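You operate a simulated robot arm through the tools that you are given. There is no shell and no other tool. Be economical: measure what you need, move in short steps, check, and stop when the job is done.

Carry out the task below with a simulated robot arm. There is one attempt and no reset: what you move stays moved.

## Task
Stand each shaker in its colour's well and cork the cruet.

It is judged by the outcome, as a careful person would: the job done as asked, and still so three seconds after it is handed in. It fails if anything else is knocked over, pushed out of place, dropped, spilled or broken.

## Robot
A 7-joint arm with a two-finger parallel gripper, fixed in place. Base frame: the origin is at the foot of the arm, x ahead of it, y to its left, z up; the work surface is at about z = 0.775. Readings come in m, degrees, newtons and seconds.
With the tool pointing down near the work surface it reaches from about 0.22 to 0.68 m from the base axis. Its first joint turns from -66.0 to 66.0 degrees. Payload 2.4 kg.
The TCP is the grasp point between the finger pads, 0.03 m short of the fingertips. In the tool frame z runs along the fingers and y along their closing line. Largest opening 0.094 m; finger width 0.028, thickness 0.01; the body of the gripper, 0.05 by 0.096 m, starts 0.055 m behind the TCP.
Orientation is that of the tool frame in the base frame, as a unit quaternion [x, y, z, w]. With the fingers straight down and closing along the base's y, the tool's x points along the base's -x, its y along +y and its z along -z.

## Interface
- The arm moves only by the tool servo_tool. Its argument "deltas" is a list of rows, each a list of 7 numbers: the shift along the tool's x, y, z in cm, then the turn, a rotation vector about the tool's x, y, z in rad, then the opening, from 0 (shut) to 1 (fully open). In form: [[dx, dy, dz, rx, ry, rz, hand], ...]. A call has 1 to 8 rows; each row is the pose to reach, as a shift and turn from the pose commanded when the call began, along the tool's axes at that moment. Each row takes 0.2 s and may step no farther than 0.05 m and 8.6 degrees from the row before; otherwise, or with a gripper value out of range, the whole call is refused. A pose out of reach is approached as far as the arm can. The call stops where the force on the tool passes 40 N (or 10 N more than at its start, if that is more) or the arm is blocked; 0.2 s more then pass. The fingers move at their own pace (about 0.153 m/s each) and stop on an object; they squeeze with about 41 N. The grip force told is the motor's: it shows also when the fingers shut on nothing. Time passes only in rows, and 0.2 s behind the last, so rows that repeat a pose let the fingers close. The reply holds the time, the measured pose of the TCP, the force on the tool along the base axes, the opening and the grip force, in the units named above and with some noise, with the torque about the TCP (base axes, N m) and any sound that the robot's microphone picked up.
- Cameras (640 x 400 px; columns grow to the right, rows downward): "scene" is fixed at [0.0258, 0.4674, 1.4475]; the picture's right is [-0.80, -0.60, 0.00], its down [-0.28, 0.37, -0.89] and it looks along [0.53, -0.71, -0.46] (base axes); focal length 353 px, centre (320, 200). "wrist" rides on the gripper at [0.076, 0.014, -0.102] in the tool frame; the picture's right is [-0.18, 0.98, 0.00], its down [-0.75, -0.14, -0.64] and it looks along [-0.63, -0.12, 0.77] (tool axes); focal length 243 px, centre (320, 200).
- snapshot(camera): a new picture of that camera. It takes no simulated time.
- locate(camera, pixels): for up to 12 pixels [column, row] of the newest picture of that camera ("zoom" is the newest enlarged one), the place [x, y, z] in the base frame of the surface seen there, good to about 0.002 m, but the place of the scene camera against the robot may be out by one fixed shift of up to 0.012 m in any direction. It takes no simulated time.
- zoom(camera, box): a new picture of the part [left, top, right, bottom] of that camera's present view, enlarged. It takes no simulated time.
- hand_in(): hands the job in; it is judged then, once.

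Work in short steps. Measure before you move; look again where a grasp or a placing could have gone wrong, and mend it. You have 80 turns and 34 pictures in all, those below and enlarged ones among them. Open the gripper and draw the arm clear of the work before you hand the job in, unless the task says otherwise; then end with one line.

The tools are called after ">>>" as a command line: name --pt "numbers of a row" for each row, then --argument value for the rest, lists and objects as JSON in quotes. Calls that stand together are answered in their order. servo_tool: Moves the arm, as the interface text tells. Its arguments: {"type":"object","properties":{"deltas":{"type":"array","items":{"type":"array","items":{"type":"number"}}}},"required":["deltas"]} The other tools are called the same way: snapshot (camera) takes a picture; locate (camera, pixels) gives the place of the surface under pixels of a picture; zoom (camera, box) takes an enlarged picture of a part of a camera's view; hand_in () hands the job in.

At the start:

```text
time: 0.0
ee_pos: [0.3557, -0.2013, 1.1212]
ee_rot: [0.0, 1.0, 0.0, 0.0]
contact_force: [0.0, 0.0, -0.3]
ft_torque: [-0.03, -0.01, -0.01]
gripper_width: 0.0942
grip_force: 0.1
```

scene: 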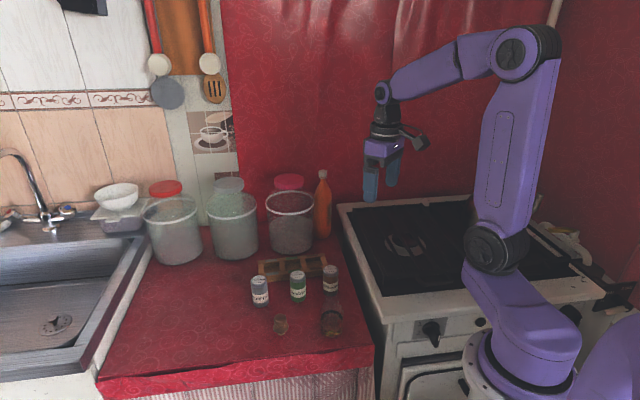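
wrist: 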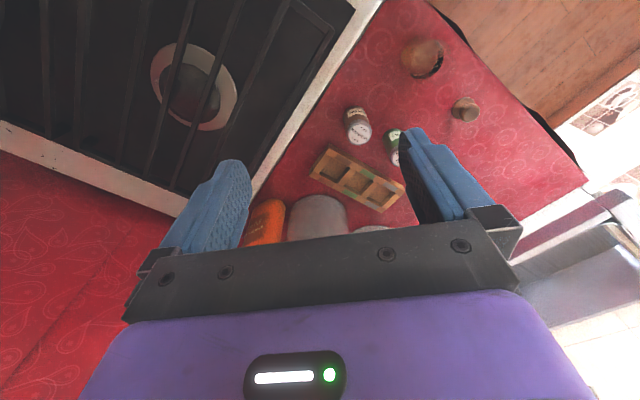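

The scene shows three shakers near (260,290), (298,285), (330,278), a rack at (292,267), a cork at (280,324) and a cruet at (330,318). I'll enlarge this area to measure it.

>>> zoom --camera "scene" --box '[230, 240, 370, 345]'

>>> zoom --camera "wrist" --box '[290, 20, 510, 240]'

```text
3.81 times, centred on (300, 292) of scene
```

zoom: 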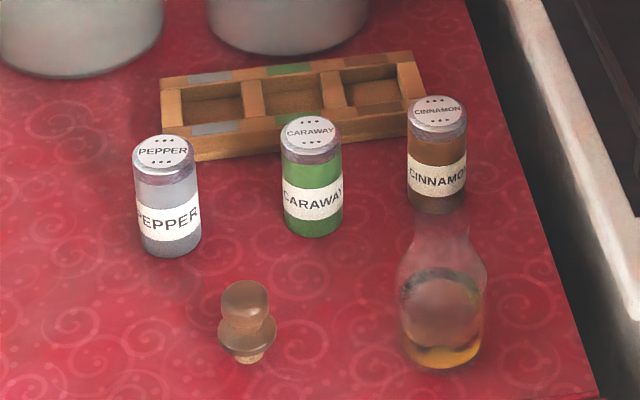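

```text
1.82 times, centred on (400, 130) of wrist
```

zoom: 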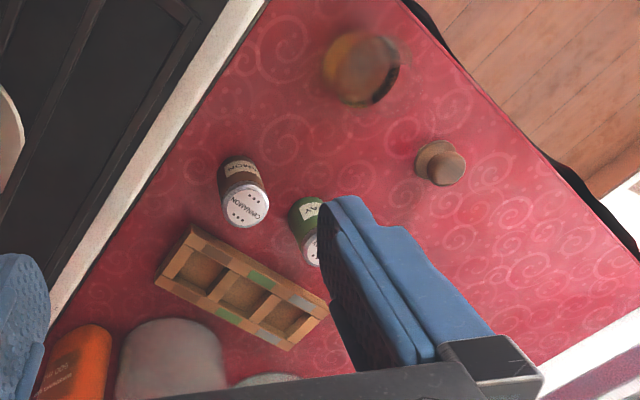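

The enlarged views show the grey well is paired with pepper, green with caraway and brown with cinnamon. I'll locate lids, wells and cork in both cameras so I can find the scene camera's shift.

>>> locate --camera "zoom" --pixels '[[247, 206], [312, 250], [446, 170], [428, 150], [362, 65], [191, 226], [328, 312], [286, 349], [156, 280], [199, 266], [242, 292], [285, 318]]'

>>> locate --camera "scene" --pixels '[[258.8, 278.9], [297.6, 274.1], [330.7, 268.9], [280.6, 315], [332, 301], [332, 332], [272, 267], [293, 263.5], [313, 261.5], [258.5, 262], [323.5, 254.5], [280, 333]]'

```text
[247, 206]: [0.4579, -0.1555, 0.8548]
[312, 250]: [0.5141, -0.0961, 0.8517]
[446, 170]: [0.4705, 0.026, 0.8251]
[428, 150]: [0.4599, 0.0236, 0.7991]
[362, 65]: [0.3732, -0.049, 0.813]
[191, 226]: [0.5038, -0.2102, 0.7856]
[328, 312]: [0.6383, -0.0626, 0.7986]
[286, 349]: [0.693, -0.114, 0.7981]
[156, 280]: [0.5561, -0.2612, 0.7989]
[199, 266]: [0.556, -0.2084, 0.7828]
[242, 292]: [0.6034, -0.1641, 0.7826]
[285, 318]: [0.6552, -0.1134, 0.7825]
```

```text
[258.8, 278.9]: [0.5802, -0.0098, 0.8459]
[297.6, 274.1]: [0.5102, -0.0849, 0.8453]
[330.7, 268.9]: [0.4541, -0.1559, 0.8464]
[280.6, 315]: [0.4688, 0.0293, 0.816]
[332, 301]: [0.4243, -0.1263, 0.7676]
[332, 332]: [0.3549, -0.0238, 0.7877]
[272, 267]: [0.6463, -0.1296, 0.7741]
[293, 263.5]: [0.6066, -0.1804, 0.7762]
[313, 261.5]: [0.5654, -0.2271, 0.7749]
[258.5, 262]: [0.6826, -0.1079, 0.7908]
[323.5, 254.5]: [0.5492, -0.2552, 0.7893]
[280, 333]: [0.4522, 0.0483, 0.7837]
```

The wrist view puts the lids at about (0.458,-0.156), (0.514,-0.094) and (0.58,-0.01), z≈0.854, and the rack's long axis is about 47° in the base frame. I'll turn the gripper so it closes along the rack and move to where the wrist camera can see everything.

>>> servo_tool --pt "-0.8 3.4 1 0 0 0.125 1" --pt "-1.6 6.8 2 0 0 0.25 1" --pt "-2.4 10.2 3 0 0 0.375 1" --pt "-3.2 13.6 4 0 0 0.5 1" --pt "-4 17 5 0 0 0.625 1" --pt "-4.5 20 6 0 0 0.749 1"

>>> snapshot --camera "wrist"

```text
time: 1.4
ee_pos: [0.4008, -0.002, 1.0614]
ee_rot: [0.366, 0.93, 0.0, 0.0]
contact_force: [1.0, -1.0, -0.7]
ft_torque: [-0.01, -0.02, -0.01]
gripper_width: 0.0939
grip_force: 0.0
```

```text
29 pictures are left
```

wrist: 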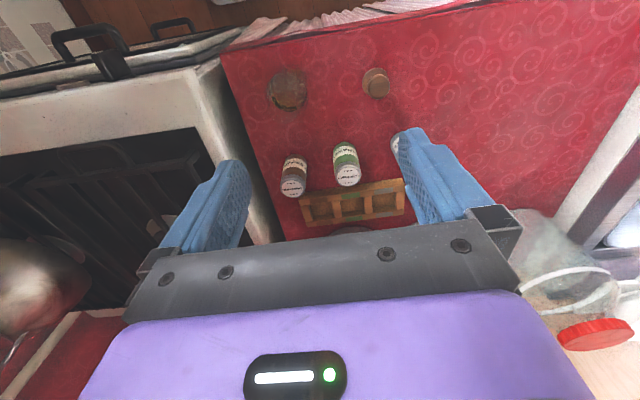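

Cinnamon's lid is at (292,190), caraway's at (347,178), the rack runs (300,205)-(405,195), the cork is at (376,83) and the cruet at (287,90). I'll enlarge and measure.

>>> zoom --camera "wrist" --box '[250, 55, 442, 235]'

```text
2.22 times, centred on (346, 145) of wrist
```

zoom: 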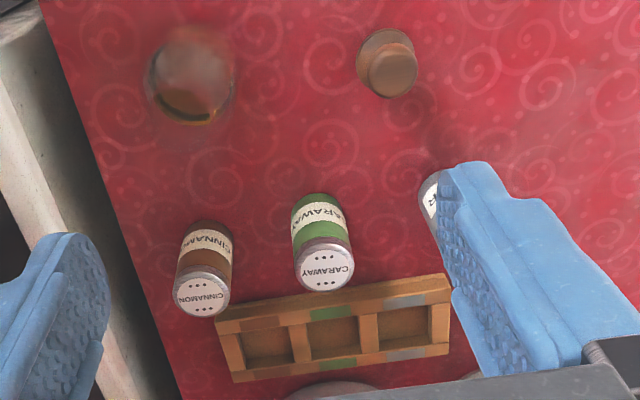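

>>> locate --camera "zoom" --pixels '[[201, 294], [325, 267], [395, 75], [372, 40], [215, 320], [450, 278], [448, 353], [235, 381], [267, 345], [334, 335], [405, 326], [195, 88]]'

>>> locate --camera "zoom" --pixels '[[302, 268], [350, 264], [174, 292], [229, 297], [287, 327], [311, 325], [361, 318], [379, 313], [311, 360], [361, 350], [309, 342], [362, 334]]'

```text
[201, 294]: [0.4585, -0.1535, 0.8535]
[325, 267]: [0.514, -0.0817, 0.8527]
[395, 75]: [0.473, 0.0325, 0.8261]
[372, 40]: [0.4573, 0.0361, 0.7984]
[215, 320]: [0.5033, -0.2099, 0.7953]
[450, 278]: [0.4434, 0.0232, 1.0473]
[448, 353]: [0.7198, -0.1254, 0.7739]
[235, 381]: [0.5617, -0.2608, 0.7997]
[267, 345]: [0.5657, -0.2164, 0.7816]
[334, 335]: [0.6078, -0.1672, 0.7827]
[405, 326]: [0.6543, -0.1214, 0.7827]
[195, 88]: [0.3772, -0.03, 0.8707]
```

```text
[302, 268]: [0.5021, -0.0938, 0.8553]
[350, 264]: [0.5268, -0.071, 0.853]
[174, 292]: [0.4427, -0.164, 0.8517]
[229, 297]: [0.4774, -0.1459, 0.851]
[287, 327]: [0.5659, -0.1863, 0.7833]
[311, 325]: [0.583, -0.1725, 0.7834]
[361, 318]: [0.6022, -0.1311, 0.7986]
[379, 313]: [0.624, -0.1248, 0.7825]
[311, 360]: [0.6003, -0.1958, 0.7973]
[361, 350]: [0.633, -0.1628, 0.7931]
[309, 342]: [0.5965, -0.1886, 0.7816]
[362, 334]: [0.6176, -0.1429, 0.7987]
```

Well floors are about (0.566,-0.216), (0.608,-0.167) and (0.654,-0.121) at z 0.782, and cinnamon's lid is at (0.459,-0.155), z 0.853. I'll hover over cinnamon.

>>> servo_tool --pt "-3.7 -1.8 2.5 0 0 0 0.8" --pt "-7.4 -3.6 5 0 0 0 0.8" --pt "-11.0 -5.4 8 0 0 0 0.8" --pt "-14.7 -7.18 11 0 0 0 0.8" --pt "-14.7 -7.18 13 0 0 0 0.8"

>>> snapshot --camera "wrist"

```text
refused: row 3 steps farther than a row can; nothing moved
```

```text
27 pictures are left
```

wrist: 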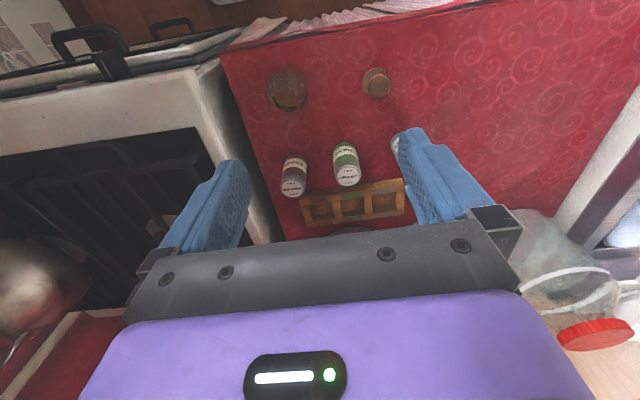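

The call was refused because one step was over 5 cm. I'll repeat it with smaller steps.

>>> servo_tool --pt "-3 -1.5 2.5 0 0 0 0.8" --pt "-6 -3 5 0 0 0 0.8" --pt "-9 -4.5 7.5 0 0 0 0.8" --pt "-12 -6 10 0 0 0 0.8" --pt "-14.7 -7.18 12 0 0 0 0.8" --pt "-14.7 -7.18 13 0 0 0 0.8"

```text
time: 2.8
ee_pos: [0.4595, -0.154, 0.9328]
ee_rot: [0.365, 0.931, 0.0, 0.001]
contact_force: [-0.1, 0.4, 0.3]
ft_torque: [-0.01, 0.02, 0.02]
gripper_width: 0.0753
grip_force: 0.1
```

I'm at the hover pose, so I'll look before going down.

>>> snapshot --camera "wrist"

```text
26 pictures are left
```

wrist: 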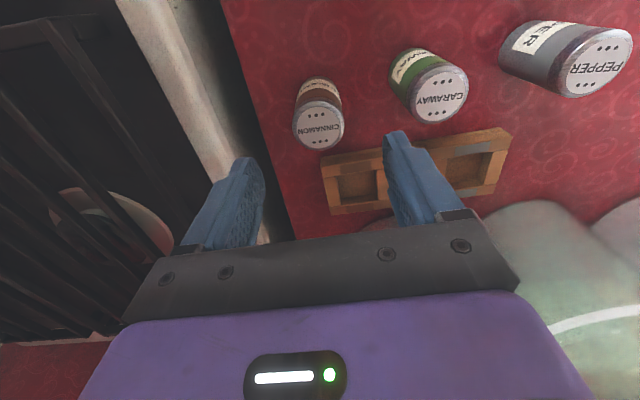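

>>> locate --camera "wrist" --pixels '[[319, 125], [295, 127], [343, 127], [320, 104], [319, 148], [444, 93], [599, 62], [355, 186], [470, 167], [338, 158], [341, 200], [377, 196]]'

```text
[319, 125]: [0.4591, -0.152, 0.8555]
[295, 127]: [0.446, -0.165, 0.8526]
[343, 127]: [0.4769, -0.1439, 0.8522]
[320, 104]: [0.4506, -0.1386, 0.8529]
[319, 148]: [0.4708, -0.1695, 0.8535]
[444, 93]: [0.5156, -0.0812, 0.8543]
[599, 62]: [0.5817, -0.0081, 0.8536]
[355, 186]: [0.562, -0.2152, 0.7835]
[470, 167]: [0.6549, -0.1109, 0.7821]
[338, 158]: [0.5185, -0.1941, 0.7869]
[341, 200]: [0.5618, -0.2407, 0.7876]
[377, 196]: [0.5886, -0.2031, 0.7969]
```

Cinnamon's lid is centred at (0.461,-0.154), which is straight under the TCP. I'll go down to TCP z≈0.835 and close.

>>> servo_tool --pt "0 0 3 0 0 0 0.8" --pt "0 0 6 0 0 0 0.8" --pt "0 0 8.5 0 0 0 0.8" --pt "0 0 9.8 0 0 0 0.8" --pt "0 0 9.8 0 0 0 0.2" --pt "0 0 9.8 0 0 0 0.2" --pt "0 0 9.8 0 0 0 0.2"

```text
time: 4.4
ee_pos: [0.4602, -0.1533, 0.8331]
ee_rot: [0.366, 0.931, 0.0, 0.0]
contact_force: [1.3, 0.4, 0.2]
ft_torque: [-0.02, 0.0, 0.03]
gripper_width: 0.0413
grip_force: 41.0
```

Cinnamon is held at 41 mm. I'll lift it 7 cm and carry it to above the brown well.

>>> servo_tool --pt "0 0 -3.5 0 0 0 0.2" --pt "0 0 -7 0 0 0 0.2" --pt "-3 0.6 -7 0 0 0 0.2" --pt "-6 1.3 -7 0 0 0 0.2" --pt "-9 1.9 -7 0 0 0 0.2" --pt "-11.87 2.5 -7 0 0 0 0.2" --pt "-11.87 2.5 -7 0 0 0 0.2"

>>> snapshot --camera "wrist"

>>> snapshot --camera "scene"

```text
time: 6.0
ee_pos: [0.5627, -0.2153, 0.9031]
ee_rot: [0.366, 0.931, 0.0, -0.001]
contact_force: [0.2, 0.5, -0.3]
ft_torque: [-0.02, 0.0, -0.01]
gripper_width: 0.0186
grip_force: 0.1
```

```text
25 pictures are left
```

wrist: 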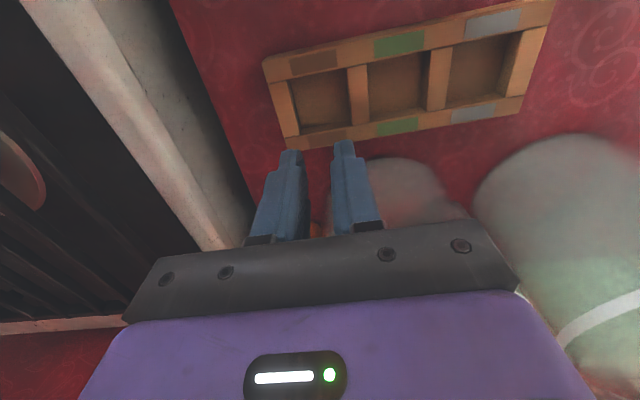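

```text
24 pictures are left
```

scene: 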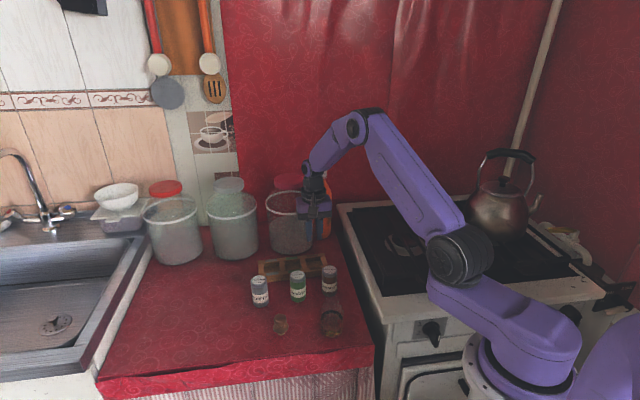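

The opening reads 18.6 mm, so cinnamon slipped out; the scene shows it still standing at (330,278). While the rack is in clear view I'll measure the wells and check that shaker.

>>> locate --camera "wrist" --pixels '[[289, 82], [347, 70], [301, 133], [352, 124], [368, 66], [428, 53], [372, 119], [425, 109], [449, 47], [519, 32], [446, 106], [505, 96]]'

>>> zoom --camera "scene" --box '[240, 245, 360, 345]'

```text
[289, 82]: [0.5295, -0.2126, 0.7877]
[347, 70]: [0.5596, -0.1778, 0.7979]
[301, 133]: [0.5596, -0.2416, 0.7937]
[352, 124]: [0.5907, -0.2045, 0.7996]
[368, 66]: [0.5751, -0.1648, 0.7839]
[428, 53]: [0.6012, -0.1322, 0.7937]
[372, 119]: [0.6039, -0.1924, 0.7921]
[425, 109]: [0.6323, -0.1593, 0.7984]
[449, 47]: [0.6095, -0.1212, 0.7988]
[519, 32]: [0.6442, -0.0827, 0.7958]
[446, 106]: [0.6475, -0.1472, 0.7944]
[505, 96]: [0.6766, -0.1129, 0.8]
```

```text
4.00 times, centred on (300, 295) of scene
```

zoom: 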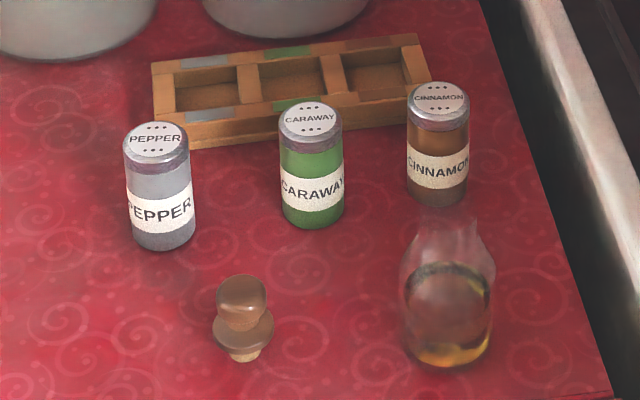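

Cinnamon is standing undisturbed. Before going back for it I'll enlarge the rack from this good viewpoint for accurate well edges.

>>> zoom --camera "wrist" --box '[250, 0, 560, 160]'

```text
2.06 times, centred on (405, 80) of wrist
```

zoom: 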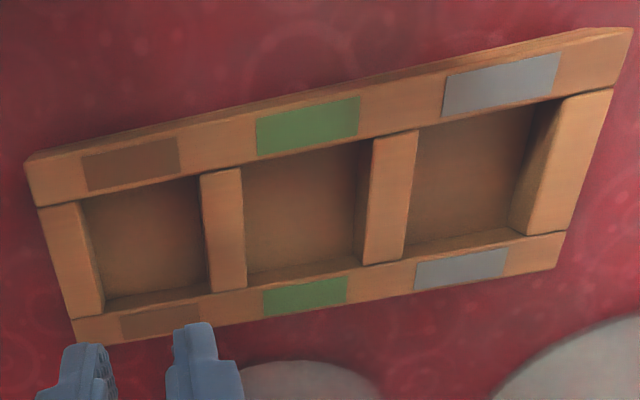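

I'll locate the coloured tape centres on both walls, plus the divider edges.

>>> locate --camera "zoom" --pixels '[[131, 165], [160, 320], [307, 126], [305, 296], [502, 84], [461, 268], [205, 240], [242, 230], [368, 200], [408, 195], [90, 260], [540, 170]]'

```text
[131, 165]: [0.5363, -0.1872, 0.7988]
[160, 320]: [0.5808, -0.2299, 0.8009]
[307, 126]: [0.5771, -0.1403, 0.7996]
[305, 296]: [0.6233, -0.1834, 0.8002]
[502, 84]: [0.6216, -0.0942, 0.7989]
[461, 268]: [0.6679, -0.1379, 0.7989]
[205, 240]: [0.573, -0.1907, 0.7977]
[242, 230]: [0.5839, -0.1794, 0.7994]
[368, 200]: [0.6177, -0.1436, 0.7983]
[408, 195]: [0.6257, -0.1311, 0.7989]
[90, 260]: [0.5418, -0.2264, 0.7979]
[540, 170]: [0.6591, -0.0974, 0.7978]
```

The well centres come out at brown (0.558,-0.2085), green (0.600,-0.1615) and grey (0.644,-0.115). I'll go back over cinnamon, open, and check its lid.

>>> servo_tool --pt "3 -0.6 -1 0 0 0 0.5" --pt "6 -1.3 -1 0 0 0 0.8" --pt "9 -1.9 -1 0 0 0 0.8" --pt "11.87 -2.5 -1 0 0 0 0.8" --pt "11.87 -2.5 -1 0 0 0 0.8"

>>> snapshot --camera "wrist"

```text
time: 7.2
ee_pos: [0.4585, -0.1534, 0.9159]
ee_rot: [0.366, 0.931, 0.001, 0.0]
contact_force: [0.7, -0.5, 0.1]
ft_torque: [-0.02, -0.02, 0.0]
gripper_width: 0.075
grip_force: 0.0
```

```text
21 pictures are left
```

wrist: 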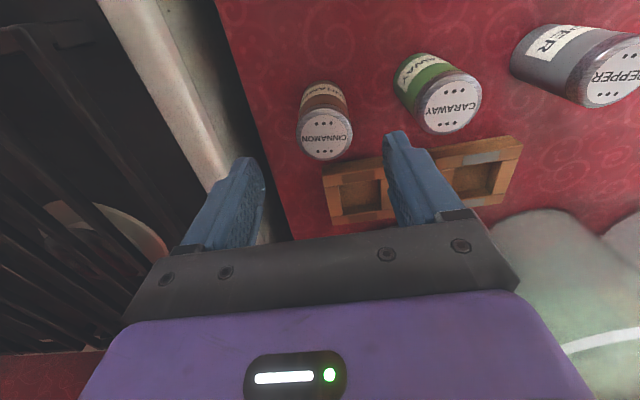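

Cinnamon is still centred between the fingers, with its lid at (325,135). I'll grip lower on the body, close fully, and lift slowly.

>>> servo_tool --pt "0 0 3 0 0 0 0.8" --pt "0 0 6 0 0 0 0.8" --pt "0 0 8.5 0 0 0 0.8" --pt "0 0 9.8 0 0 0 0.8" --pt "0 0 9.8 0 0 0 0" --pt "0 0 9.8 0 0 0 0" --pt "0 0 9.8 0 0 0 0" --pt "0 0 9.8 0 0 0 0"

>>> servo_tool --pt "0 0 -0.3 0 0 0 0" --pt "0 0 -0.8 0 0 0 0" --pt "0 0 -1.3 0 0 0 0" --pt "0 0 -1.8 0 0 0 0" --pt "0 0 -2.5 0 0 0 0"

```text
time: 9.0
ee_pos: [0.4601, -0.1557, 0.8166]
ee_rot: [0.366, 0.931, 0.0, 0.0]
contact_force: [-0.8, -0.2, 0.3]
ft_torque: [-0.02, 0.01, 0.0]
gripper_width: 0.041
grip_force: 41.7
```

```text
time: 10.2
ee_pos: [0.4588, -0.1537, 0.8411]
ee_rot: [0.367, 0.93, 0.0, -0.001]
contact_force: [0.0, -0.2, -0.1]
ft_torque: [-0.02, 0.0, 0.02]
gripper_width: 0.0412
grip_force: 40.6
```

The grip still reads 41 mm, but no weight shows in the force. I'll check whether the shaker actually rose.

>>> zoom --camera "scene" --box '[240, 215, 400, 315]'

```text
4.00 times, centred on (320, 265) of scene
```

zoom: 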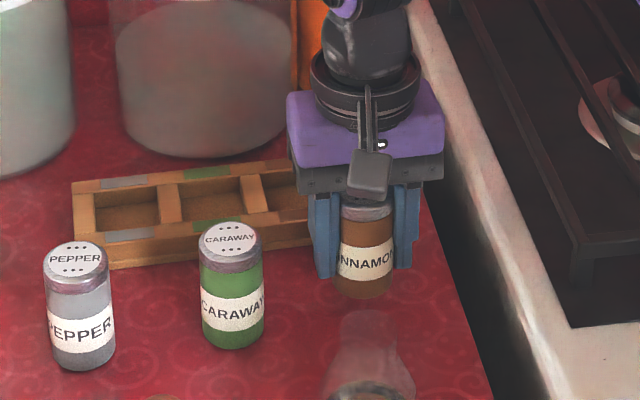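

The shaker did rise: its bottom went from row 296 to 290. I'll keep lifting gently, another 3 cm.

>>> servo_tool --pt "0 0 -0.6 0 0 0 0" --pt "0 0 -1.2 0 0 0 0" --pt "0 0 -1.8 0 0 0 0" --pt "0 0 -2.4 0 0 0 0" --pt "0 0 -3 0 0 0 0" --pt "0 0 -3 0 0 0 0"

```text
time: 11.6
ee_pos: [0.4596, -0.155, 0.87]
ee_rot: [0.366, 0.931, 0.001, 0.0]
contact_force: [0.2, 0.4, 0.4]
ft_torque: [0.02, -0.01, -0.01]
gripper_width: 0.0409
grip_force: 41.0
```

It's firmly held with the bottom at about z 0.83. I'll carry it slowly to above the brown well.

>>> servo_tool --pt "-1 0.25 0 0 0 0 0" --pt "-2.5 0.6 0 0 0 0 0" --pt "-4 1.0 0 0 0 0 0" --pt "-5.5 1.4 0 0 0 0 0" --pt "-7.2 1.8 0 0 0 0 0" --pt "-8.9 2.3 0 0 0 0 0" --pt "-10.2 2.6 0 0 0 0 0" --pt "-10.88 2.76 0 0 0 0 0"

>>> snapshot --camera "wrist"

```text
time: 13.4
ee_pos: [0.5567, -0.2078, 0.8708]
ee_rot: [0.366, 0.93, 0.0, 0.001]
contact_force: [-0.3, 0.0, -0.5]
ft_torque: [-0.01, -0.01, 0.0]
gripper_width: 0.0408
grip_force: 40.9
```

```text
19 pictures are left
```

wrist: 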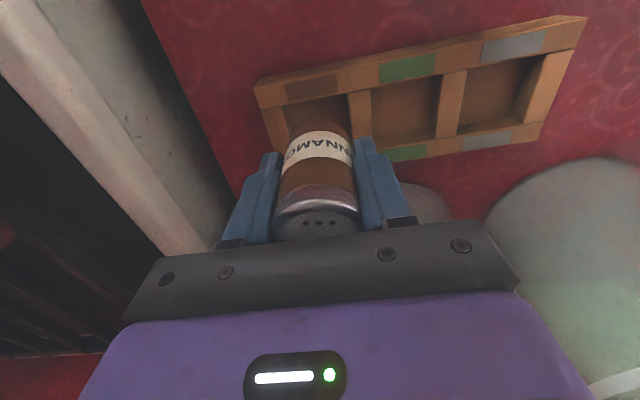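

The shaker is over the brown well, but I hold it only 4 cm above its bottom, so the fingertips would hit the dividers before it seats. I'll carry it back to its free spot, set it down and regrip about 1 cm higher.

>>> servo_tool --pt "1 -0.25 0 0 0 0 0" --pt "2.5 -0.6 0 0 0 0 0" --pt "4 -1.0 0 0 0 0 0" --pt "5.5 -1.4 0 0 0 0 0" --pt "7.2 -1.8 0 0 0 0 0" --pt "8.9 -2.3 0 0 0 0 0" --pt "10.2 -2.6 0 0 0 0 0" --pt "10.88 -2.76 0 0 0 0 0"

>>> servo_tool --pt "0 0 1.5 0 0 0 0" --pt "0 0 3 0 0 0 0" --pt "0 0 4.2 0 0 0 0" --pt "0 0 5 0 0 0 0" --pt "0 0 5.35 0 0 0 0" --pt "0 0 5.35 0 0 0 0" --pt "0 0 5.35 0 0 0 0.6" --pt "0 0 5.35 0 0 0 0.6"

```text
time: 15.2
ee_pos: [0.4603, -0.1541, 0.871]
ee_rot: [0.366, 0.931, 0.0, 0.0]
contact_force: [-1.3, 1.1, -0.8]
ft_torque: [-0.01, 0.01, -0.03]
gripper_width: 0.0413
grip_force: 41.4
```

```text
time: 17.0
ee_pos: [0.4599, -0.1545, 0.817]
ee_rot: [0.365, 0.931, -0.001, 0.0]
contact_force: [0.0, 0.8, -0.1]
ft_torque: [0.02, -0.01, 0.01]
gripper_width: 0.0564
grip_force: 0.1
```

It's set down and released. I'll regrip 9.5 mm higher, close, and lift very gently.

>>> servo_tool --pt "0 0 -0.5 0 0 0 0.6" --pt "0 0 -0.95 0 0 0 0.6" --pt "0 0 -0.95 0 0 0 0" --pt "0 0 -0.95 0 0 0 0" --pt "0 0 -0.95 0 0 0 0" --pt "0 0 -1.1 0 0 0 0" --pt "0 0 -1.4 0 0 0 0" --pt "0 0 -1.9 0 0 0 0"

>>> servo_tool --pt "0 0 -0.6 0 0 0 0" --pt "0 0 -1.2 0 0 0 0" --pt "0 0 -1.8 0 0 0 0" --pt "0 0 -2.4 0 0 0 0" --pt "0 0 -3 0 0 0 0" --pt "0 0 -3.6 0 0 0 0" --pt "0 0 -4.2 0 0 0 0" --pt "0 0 -4.2 0 0 0 0"

```text
time: 18.8
ee_pos: [0.4593, -0.1532, 0.8373]
ee_rot: [0.365, 0.931, 0.001, 0.0]
contact_force: [-0.1, -0.2, -1.1]
ft_torque: [0.02, 0.02, 0.0]
gripper_width: 0.0409
grip_force: 41.0
```

```text
time: 20.6
ee_pos: [0.4596, -0.1544, 0.8779]
ee_rot: [0.365, 0.931, 0.0, 0.0]
contact_force: [-0.5, 0.8, -1.9]
ft_torque: [0.02, 0.02, 0.01]
gripper_width: 0.0412
grip_force: 41.3
```

It's held at 41 mm. I'll carry it to the brown well again.

>>> servo_tool --pt "-1 0.25 0 0 0 0 0" --pt "-2.5 0.6 0 0 0 0 0" --pt "-4 1.0 0 0 0 0 0" --pt "-5.5 1.4 0 0 0 0 0" --pt "-7.2 1.8 0 0 0 0 0" --pt "-8.9 2.3 0 0 0 0 0" --pt "-10.2 2.6 0 0 0 0 0" --pt "-10.93 2.73 0 0 0 0 0"

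>>> zoom --camera "wrist" --box '[220, 20, 460, 260]'

```text
time: 22.4
ee_pos: [0.5588, -0.2098, 0.8781]
ee_rot: [0.366, 0.931, 0.0, 0.0]
contact_force: [-0.1, -0.3, -1.9]
ft_torque: [-0.02, -0.03, 0.0]
gripper_width: 0.041
grip_force: 40.8
```

```text
1.67 times, centred on (340, 140) of wrist
```

zoom: 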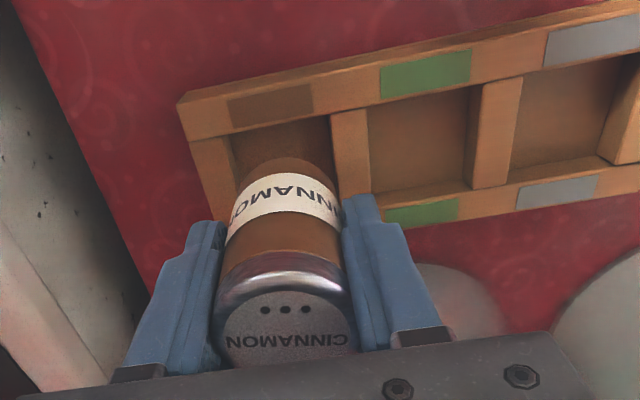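

It's aligned over the brown well. I'll lower it slowly and watch the force.

>>> servo_tool --pt "0 0 1 0 0 0 0" --pt "0 0 2 0 0 0 0" --pt "0 0 2.7 0 0 0 0" --pt "0 0 3.3 0 0 0 0" --pt "0 0 3.8 0 0 0 0" --pt "0 0 4.2 0 0 0 0" --pt "0 0 4.2 0 0 0 0"

```text
time: 24.0
ee_pos: [0.5567, -0.208, 0.8364]
ee_rot: [0.366, 0.931, 0.0, 0.0]
contact_force: [-0.2, -1.6, -1.3]
ft_torque: [0.02, 0.01, 0.02]
gripper_width: 0.0411
grip_force: 40.4
```

It went down to 0.836 with no blockage, so it's inside the well. I'll lower the last 2 mm, open just enough, and rise.

>>> servo_tool --pt "0 0 0.1 0 0 0 0" --pt "0 0 0.2 0 0 0 0" --pt "0 0 0.2 0 0 0 0" --pt "0 0 0.2 0 0 0 0.6" --pt "0 0 0.2 0 0 0 0.6" --pt "0 0 -2 0 0 0 0.6" --pt "0 0 -5 0 0 0 0.6" --pt "0 0 -8 0 0 0 0.6"

>>> snapshot --camera "wrist"

```text
time: 25.8
ee_pos: [0.5599, -0.2073, 0.9161]
ee_rot: [0.366, 0.931, 0.0, 0.0]
contact_force: [0.4, -0.2, 0.0]
ft_torque: [-0.02, 0.01, 0.04]
gripper_width: 0.0567
grip_force: 0.1
```

```text
17 pictures are left
```

wrist: 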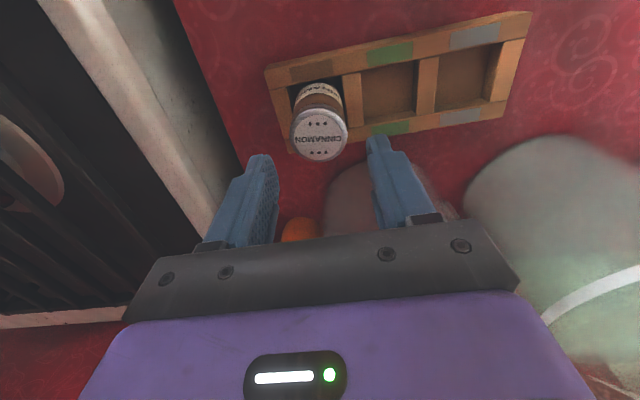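

Cinnamon stands seated in its well. Next I'll move over caraway at (0.515,-0.082) and go down to the same grip height.

>>> servo_tool --pt "3 1.6 0 0 0 0 0.8" --pt "6 3.2 0 0 0 0 0.8" --pt "9 4.8 0 0 0 0 0.8" --pt "11.79 6.32 0 0 0 0 0.8" --pt "11.79 6.32 0 0 0 0 0.8" --pt "11.79 6.32 2 0 0 0 0.8"

>>> snapshot --camera "wrist"

```text
time: 27.2
ee_pos: [0.5148, -0.0811, 0.8962]
ee_rot: [0.366, 0.93, 0.0, 0.0]
contact_force: [0.2, 1.0, 0.9]
ft_torque: [0.01, 0.02, -0.02]
gripper_width: 0.075
grip_force: 0.1
```

```text
16 pictures are left
```

wrist: 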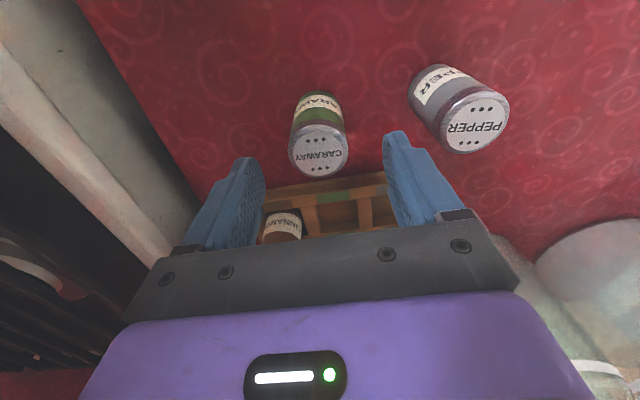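

Caraway's lid at (319,150) is centred between the fingers. I'll measure it and pepper, then descend.

>>> locate --camera "wrist" --pixels '[[289, 152], [349, 150], [320, 125], [319, 176], [445, 128], [509, 124], [473, 101], [477, 153]]'

>>> servo_tool --pt "0 0 2.5 0 0 0 0.8" --pt "0 0 5 0 0 0 0.8" --pt "0 0 6.97 0 0 0 0.8" --pt "0 0 6.97 0 0 0 0" --pt "0 0 6.97 0 0 0 0" --pt "0 0 6.97 0 0 0 0" --pt "0 0 6.97 0 0 0 0"

>>> servo_tool --pt "0 0 -0.2 0 0 0 0" --pt "0 0 -0.6 0 0 0 0" --pt "0 0 -1.2 0 0 0 0" --pt "0 0 -1.8 0 0 0 0" --pt "0 0 -2.5 0 0 0 0" --pt "0 0 -3.3 0 0 0 0" --pt "0 0 -4.2 0 0 0 0" --pt "0 0 -5.15 0 0 0 0"

```text
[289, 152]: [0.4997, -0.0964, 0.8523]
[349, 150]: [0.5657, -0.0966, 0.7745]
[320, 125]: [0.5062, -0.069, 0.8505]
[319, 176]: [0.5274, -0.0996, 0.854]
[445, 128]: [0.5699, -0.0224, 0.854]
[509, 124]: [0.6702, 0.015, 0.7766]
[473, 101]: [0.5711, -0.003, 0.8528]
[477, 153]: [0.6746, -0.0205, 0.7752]
```

```text
time: 28.8
ee_pos: [0.5153, -0.0807, 0.8271]
ee_rot: [0.366, 0.931, 0.0, 0.0]
contact_force: [0.6, 0.2, -0.7]
ft_torque: [-0.03, -0.01, 0.02]
gripper_width: 0.0429
grip_force: 40.9
```

```text
time: 30.6
ee_pos: [0.5132, -0.0824, 0.8774]
ee_rot: [0.366, 0.931, 0.0, 0.0]
contact_force: [-0.7, 0.7, 0.1]
ft_torque: [0.01, -0.01, -0.04]
gripper_width: 0.0427
grip_force: 40.6
```

Caraway is held at 42.8 mm. I'll carry it straight back to above the green well.

>>> servo_tool --pt "-1 0 0 0 0 0 0" --pt "-2.5 0 0 0 0 0 0" --pt "-4 0 0 0 0 0 0" --pt "-5.8 0 0 0 0 0 0" --pt "-7.6 0 0 0 0 0 0" --pt "-9.4 0 0 0 0 0 0" --pt "-10.8 0 0 0 0 0 0" --pt "-11.57 0 0 0 0 0 0"

>>> zoom --camera "wrist" --box '[220, 20, 460, 260]'

```text
time: 32.4
ee_pos: [0.6002, -0.1617, 0.8795]
ee_rot: [0.365, 0.931, 0.0, 0.0]
contact_force: [-0.4, 0.4, -0.6]
ft_torque: [-0.02, 0.02, 0.01]
gripper_width: 0.0422
grip_force: 40.7
```

```text
1.67 times, centred on (340, 140) of wrist
```

zoom: 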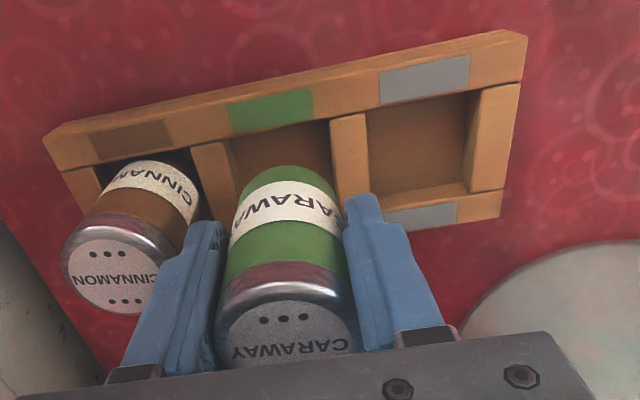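

It's aligned over the green well. I'll lower it slowly, open narrowly so the finger stays off cinnamon, and rise only after checking the force.

>>> servo_tool --pt "0 0 1 0 0 0 0" --pt "0 0 2 0 0 0 0" --pt "0 0 2.7 0 0 0 0" --pt "0 0 3.3 0 0 0 0" --pt "0 0 3.8 0 0 0 0" --pt "0 0 4.2 0 0 0 0" --pt "0 0 4.35 0 0 0 0" --pt "0 0 4.35 0 0 0 0"

```text
time: 34.2
ee_pos: [0.6004, -0.1611, 0.8345]
ee_rot: [0.366, 0.931, 0.0, 0.001]
contact_force: [-2.6, -0.8, 8.6]
ft_torque: [0.04, 0.14, 0.02]
gripper_width: 0.0419
grip_force: 41.3
```

An 8.6 N contact at z 0.8345 matches the expected seated height. I'll release narrowly and rise.

>>> servo_tool --pt "0 0 0 0 0 0 0.53" --pt "0 0 0 0 0 0 0.53" --pt "0 0 -1 0 0 0 0.53" --pt "0 0 -3 0 0 0 0.53" --pt "0 0 -6 0 0 0 0.53" --pt "0 0 -8.2 0 0 0 0.53"

>>> snapshot --camera "wrist"

```text
time: 35.6
ee_pos: [0.5991, -0.1592, 0.917]
ee_rot: [0.366, 0.931, -0.001, 0.0]
contact_force: [-0.1, 0.3, 0.1]
ft_torque: [0.02, -0.05, -0.02]
gripper_width: 0.0498
grip_force: 0.0
```

```text
14 pictures are left
```

wrist: 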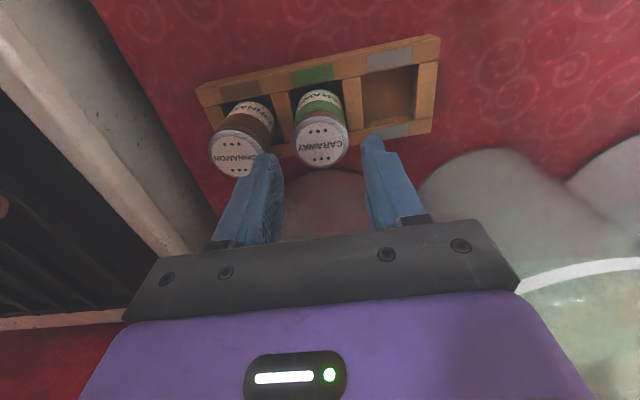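

Caraway is seated upright. I'll confirm the lid heights and whether the rack moved.

>>> locate --camera "wrist" --pixels '[[239, 155], [321, 146], [312, 73], [390, 58], [393, 131], [369, 95], [427, 85]]'

```text
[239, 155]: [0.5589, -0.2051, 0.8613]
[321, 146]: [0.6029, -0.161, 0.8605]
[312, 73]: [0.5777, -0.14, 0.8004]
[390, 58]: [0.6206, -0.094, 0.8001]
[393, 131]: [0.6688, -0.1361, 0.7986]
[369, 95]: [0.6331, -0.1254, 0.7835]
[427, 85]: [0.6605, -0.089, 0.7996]
```

The rack hasn't moved and both lids are at z 0.861. Now I'll move over pepper at about (0.583,-0.0075).

>>> servo_tool --pt "2.5 2 0 0 0 0 0.53" --pt "5 4.2 0 0 0 0 0.8" --pt "7.5 6.4 0 0 0 0 0.8" --pt "10 8.6 0 0 0 0 0.8" --pt "11.63 10.07 0 0 0 0 0.8" --pt "11.63 10.07 0 0 0 0 0.8"

>>> snapshot --camera "wrist"

```text
time: 37.0
ee_pos: [0.5809, -0.008, 0.9151]
ee_rot: [0.365, 0.931, 0.0, 0.001]
contact_force: [-0.1, -0.1, -0.5]
ft_torque: [-0.03, 0.01, 0.0]
gripper_width: 0.0751
grip_force: 0.1
```

```text
13 pictures are left
```

wrist: 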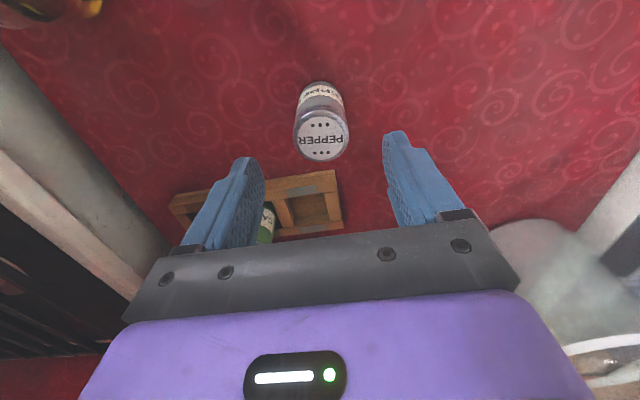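

>>> locate --camera "wrist" --pixels '[[321, 136], [296, 136], [346, 136], [322, 113], [320, 158]]'

```text
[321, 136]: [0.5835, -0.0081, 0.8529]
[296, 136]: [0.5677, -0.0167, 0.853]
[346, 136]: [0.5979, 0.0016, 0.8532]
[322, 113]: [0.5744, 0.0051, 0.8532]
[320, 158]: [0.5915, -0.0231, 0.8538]
```

Pepper's lid is centred at (0.583,-0.008), in line with the TCP. I'll descend, grip and lift gently.

>>> servo_tool --pt "0 0 3.5 0 0 0 0.8" --pt "0 0 6.5 0 0 0 0.8" --pt "0 0 9 0 0 0 0.8" --pt "0 0 9 0 0 0 0.8" --pt "0 0 9 0 0 0 0" --pt "0 0 9 0 0 0 0" --pt "0 0 9 0 0 0 0" --pt "0 0 9 0 0 0 0"

>>> servo_tool --pt "0 0 -0.2 0 0 0 0" --pt "0 0 -0.6 0 0 0 0" --pt "0 0 -1.2 0 0 0 0" --pt "0 0 -1.8 0 0 0 0" --pt "0 0 -2.5 0 0 0 0" --pt "0 0 -3.3 0 0 0 0" --pt "0 0 -4.2 0 0 0 0" --pt "0 0 -5.15 0 0 0 0"

```text
time: 38.8
ee_pos: [0.5811, -0.0075, 0.8255]
ee_rot: [0.366, 0.931, 0.001, 0.0]
contact_force: [-0.6, 0.1, 0.0]
ft_torque: [0.01, -0.02, 0.01]
gripper_width: 0.042
grip_force: 41.4
```

```text
time: 40.6
ee_pos: [0.5824, -0.0075, 0.8785]
ee_rot: [0.366, 0.931, 0.0, 0.0]
contact_force: [-0.6, 0.4, -0.7]
ft_torque: [-0.01, -0.01, -0.02]
gripper_width: 0.0419
grip_force: 40.9
```

Pepper is held. I'll carry it to above the grey well.

>>> servo_tool --pt "-1 -0.6 0 0 0 0 0" --pt "-2.5 -1.3 0 0 0 0 0" --pt "-4 -2 0 0 0 0 0" --pt "-5.8 -2.7 0 0 0 0 0" --pt "-7.6 -3.4 0 0 0 0 0" --pt "-9.4 -3.66 0 0 0 0 0" --pt "-10.9 -3.66 0 0 0 0 0" --pt "-11.8 -3.66 0 0 0 0 0"

>>> zoom --camera "wrist" --box '[200, 20, 460, 260]'

```text
time: 42.4
ee_pos: [0.6453, -0.1156, 0.8795]
ee_rot: [0.366, 0.931, 0.0, 0.0]
contact_force: [0.7, -0.2, -0.9]
ft_torque: [0.03, -0.02, 0.0]
gripper_width: 0.0415
grip_force: 41.0
```

```text
1.67 times, centred on (330, 140) of wrist
```

zoom: 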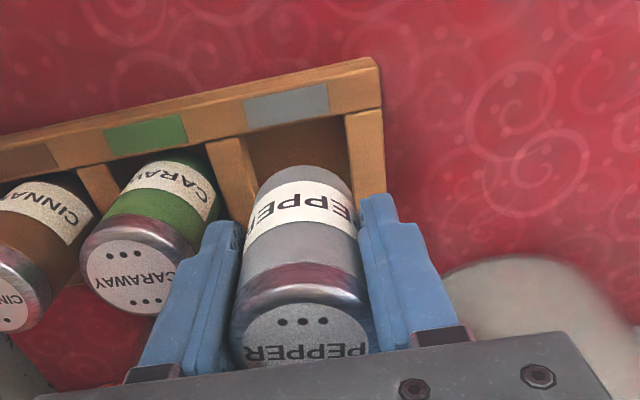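

It's aligned over the grey well, so I'll lower it.

>>> servo_tool --pt "0 0 1 0 0 0 0" --pt "0 0 2 0 0 0 0" --pt "0 0 2.7 0 0 0 0" --pt "0 0 3.3 0 0 0 0" --pt "0 0 3.8 0 0 0 0" --pt "0 0 4.2 0 0 0 0" --pt "0 0 4.35 0 0 0 0" --pt "0 0 4.35 0 0 0 0"

```text
time: 44.2
ee_pos: [0.6447, -0.1142, 0.8344]
ee_rot: [0.366, 0.931, 0.0, 0.0]
contact_force: [0.5, -0.1, -0.9]
ft_torque: [-0.01, 0.01, 0.0]
gripper_width: 0.0414
grip_force: 41.4
```

It's at seating height (0.834) and touching lightly. I'll release narrowly and rise, then look.

>>> servo_tool --pt "0 0 0.1 0 0 0 0" --pt "0 0 0.1 0 0 0 0.53" --pt "0 0 0.1 0 0 0 0.53" --pt "0 0 -1 0 0 0 0.53" --pt "0 0 -3 0 0 0 0.53" --pt "0 0 -6 0 0 0 0.53" --pt "0 0 -8.2 0 0 0 0.53"

>>> zoom --camera "scene" --box '[230, 225, 380, 345]'

```text
time: 45.8
ee_pos: [0.6428, -0.1149, 0.9161]
ee_rot: [0.366, 0.931, 0.0, 0.0]
contact_force: [1.2, 0.2, -0.3]
ft_torque: [0.02, -0.04, 0.02]
gripper_width: 0.0498
grip_force: 0.1
```

```text
3.33 times, centred on (305, 285) of scene
```

zoom: 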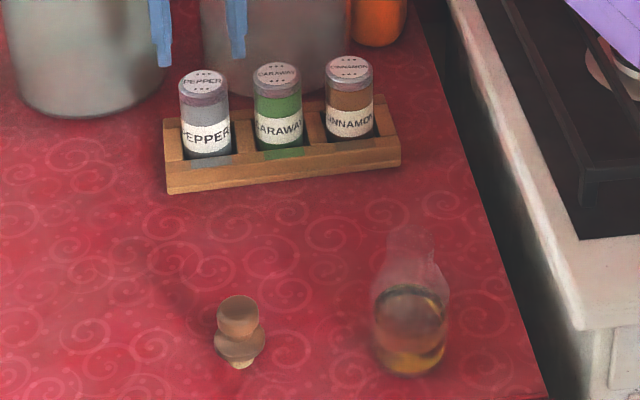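

All three shakers stand in their wells. Now I'll move over the cork at about (0.473,0.031) to look at it and the cruet.

>>> servo_tool --pt "4 0 0 0 0 0 0.53" --pt "8 -0.2 0 0 0 0 0.6" --pt "12 -0.4 0 0 0 0 0.6" --pt "16 -0.7 -1 0 0 0 0.6" --pt "19.5 -0.9 -1.5 0 0 0 0.6" --pt "22.49 -0.98 -1.5 0 0 0 0.6" --pt "22.49 -0.98 -1.5 0 0 0 0.6"

>>> snapshot --camera "wrist"

```text
time: 47.4
ee_pos: [0.4734, 0.0321, 0.9313]
ee_rot: [0.366, 0.931, 0.0, 0.0]
contact_force: [0.1, 0.1, -0.5]
ft_torque: [0.0, 0.02, -0.01]
gripper_width: 0.0562
grip_force: 0.0
```

```text
10 pictures are left
```

wrist: 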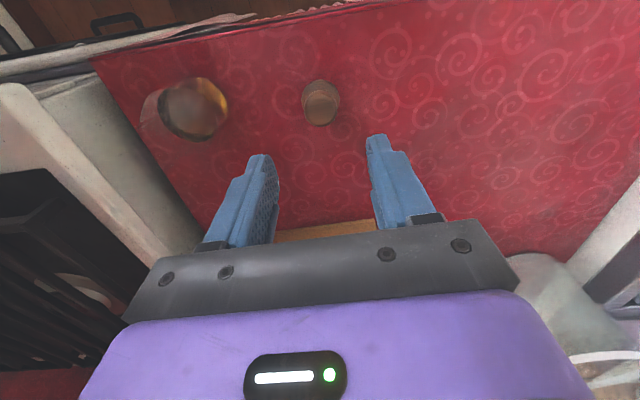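

The cork is at (321,103) and the cruet at (190,108). I'll enlarge both together.

>>> zoom --camera "wrist" --box '[130, 50, 360, 165]'

```text
2.78 times, centred on (245, 108) of wrist
```

zoom: 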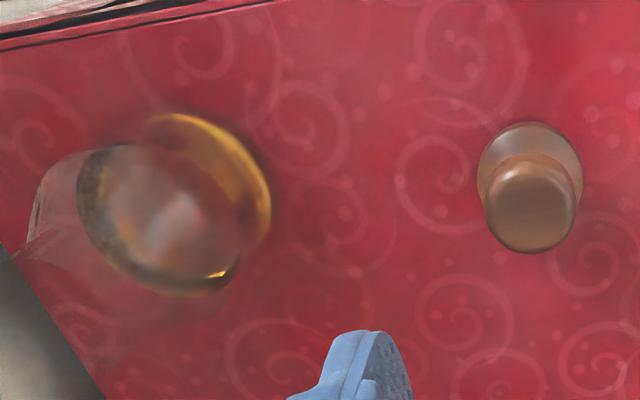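

I'll locate points on the cork (knob and disc edges) and on the cruet's faint outline.

>>> locate --camera "zoom" --pixels '[[530, 215], [486, 205], [574, 210], [530, 250], [530, 165], [480, 165], [580, 165], [528, 126], [40, 205], [60, 165], [185, 210], [75, 210]]'

```text
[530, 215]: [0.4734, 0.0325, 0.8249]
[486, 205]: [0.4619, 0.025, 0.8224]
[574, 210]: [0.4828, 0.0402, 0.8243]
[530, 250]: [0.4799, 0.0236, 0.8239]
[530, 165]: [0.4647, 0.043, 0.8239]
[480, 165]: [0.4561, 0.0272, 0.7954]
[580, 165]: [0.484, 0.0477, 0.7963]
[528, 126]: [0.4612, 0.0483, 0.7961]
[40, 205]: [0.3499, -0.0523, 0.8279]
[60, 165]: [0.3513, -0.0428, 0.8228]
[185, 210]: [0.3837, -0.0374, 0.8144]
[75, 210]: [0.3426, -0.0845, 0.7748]
```

The knob is 26 mm wide, centred at (0.473,0.033) with its top at z 0.825, and the disc is 35 mm at z 0.796. I'll grip the knob only, with the tips just above the disc (TCP z≈0.829).

>>> servo_tool --pt "0.14 0.07 3.5 0 0 0 0.55" --pt "0.14 0.07 7 0 0 0 0.55" --pt "0.14 0.07 9.2 0 0 0 0.55" --pt "0.14 0.07 10.2 0 0 0 0.55" --pt "0.14 0.07 10.2 0 0 0 0" --pt "0.14 0.07 10.2 0 0 0 0" --pt "0.14 0.07 10.2 0 0 0 0" --pt "0.14 0.07 10.2 0 0 0 0"

>>> servo_tool --pt "0 0 -0.2 0 0 0 0" --pt "0 0 -0.6 0 0 0 0" --pt "0 0 -1.2 0 0 0 0" --pt "0 0 -2 0 0 0 0" --pt "0 0 -3 0 0 0 0" --pt "0 0 -4 0 0 0 0" --pt "0 0 -5 0 0 0 0" --pt "0 0 -6 0 0 0 0"

```text
time: 49.2
ee_pos: [0.4711, 0.031, 0.8304]
ee_rot: [0.366, 0.931, 0.0, 0.0]
contact_force: [0.5, 0.1, 0.9]
ft_torque: [-0.03, 0.0, -0.03]
gripper_width: 0.0246
grip_force: 41.4
```

```text
time: 51.0
ee_pos: [0.4711, 0.0315, 0.8889]
ee_rot: [0.366, 0.931, 0.0, 0.0]
contact_force: [0.4, -0.4, -0.1]
ft_torque: [-0.03, -0.04, 0.0]
gripper_width: 0.0246
grip_force: 41.5
```

The cork is held at 24.6 mm. I'll raise it well above the cruet and move over it to see the mouth.

>>> servo_tool --pt "0 0 -3.5 0 0 0 0" --pt "0 0 -7 0 0 0 0" --pt "0 0 -10 0 0 0 0" --pt "0.7 -3 -10 0 0 0 0" --pt "1.4 -6 -10 0 0 0 0" --pt "2.1 -9 -10 0 0 0 0" --pt "2.91 -12.65 -10 0 0 0 0" --pt "2.91 -12.65 -10 0 0 0 0"

>>> snapshot --camera "wrist"

```text
time: 52.8
ee_pos: [0.3631, -0.0406, 0.9894]
ee_rot: [0.366, 0.931, 0.0, -0.001]
contact_force: [-0.2, -0.2, 0.2]
ft_torque: [-0.02, 0.02, -0.01]
gripper_width: 0.0247
grip_force: 41.3
```

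```text
8 pictures are left
```

wrist: 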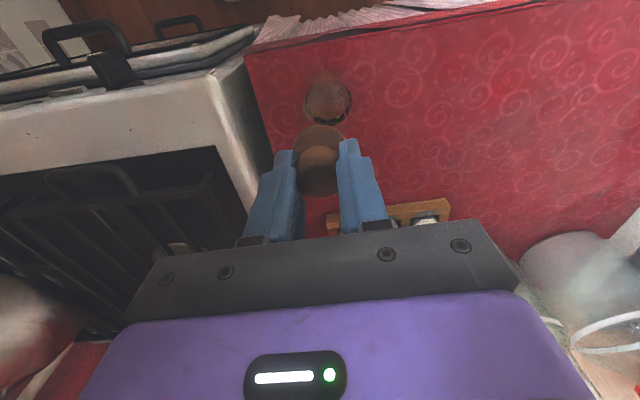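

>>> zoom --camera "wrist" --box '[270, 55, 400, 145]'

```text
4.44 times, centred on (335, 100) of wrist
```

zoom: 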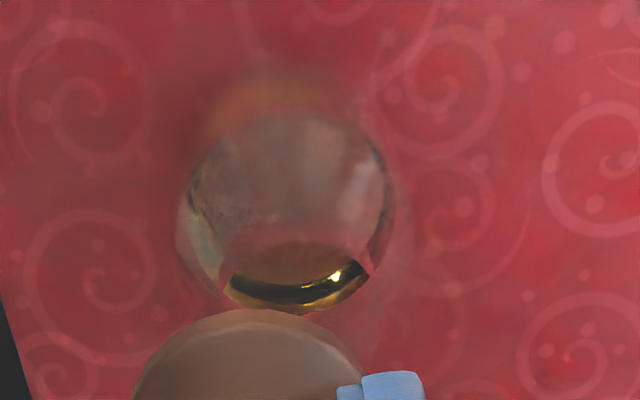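

The cruet's body is at zoom (290,210), but the glass rim is faint. I'll sample the depth over a column and a row to find the mouth.

>>> locate --camera "zoom" --pixels '[[290, 100], [290, 130], [290, 160], [290, 190], [290, 220], [290, 245], [290, 270], [290, 295], [195, 210], [235, 210], [345, 210], [390, 210]]'

>>> locate --camera "zoom" --pixels '[[240, 270], [220, 290], [360, 270], [385, 290], [320, 255], [260, 255], [265, 290], [320, 290], [380, 240], [400, 260], [180, 240], [205, 275]]'

```text
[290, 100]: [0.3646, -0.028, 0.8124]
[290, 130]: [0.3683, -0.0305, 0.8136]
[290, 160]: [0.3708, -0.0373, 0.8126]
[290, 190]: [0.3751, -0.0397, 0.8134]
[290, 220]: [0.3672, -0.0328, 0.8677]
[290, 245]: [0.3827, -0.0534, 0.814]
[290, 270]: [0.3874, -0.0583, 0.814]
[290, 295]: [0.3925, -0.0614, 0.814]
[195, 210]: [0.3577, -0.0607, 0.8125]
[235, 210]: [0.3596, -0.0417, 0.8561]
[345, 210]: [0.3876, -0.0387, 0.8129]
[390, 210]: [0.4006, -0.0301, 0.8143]
```

```text
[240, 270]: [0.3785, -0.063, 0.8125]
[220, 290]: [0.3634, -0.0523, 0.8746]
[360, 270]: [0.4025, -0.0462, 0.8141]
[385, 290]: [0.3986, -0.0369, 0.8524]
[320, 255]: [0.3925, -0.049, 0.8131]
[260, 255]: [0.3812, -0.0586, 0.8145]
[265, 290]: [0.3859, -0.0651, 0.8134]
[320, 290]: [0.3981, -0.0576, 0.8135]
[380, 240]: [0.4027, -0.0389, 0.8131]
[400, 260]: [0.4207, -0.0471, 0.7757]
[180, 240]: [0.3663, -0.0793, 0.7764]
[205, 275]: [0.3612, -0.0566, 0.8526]
```

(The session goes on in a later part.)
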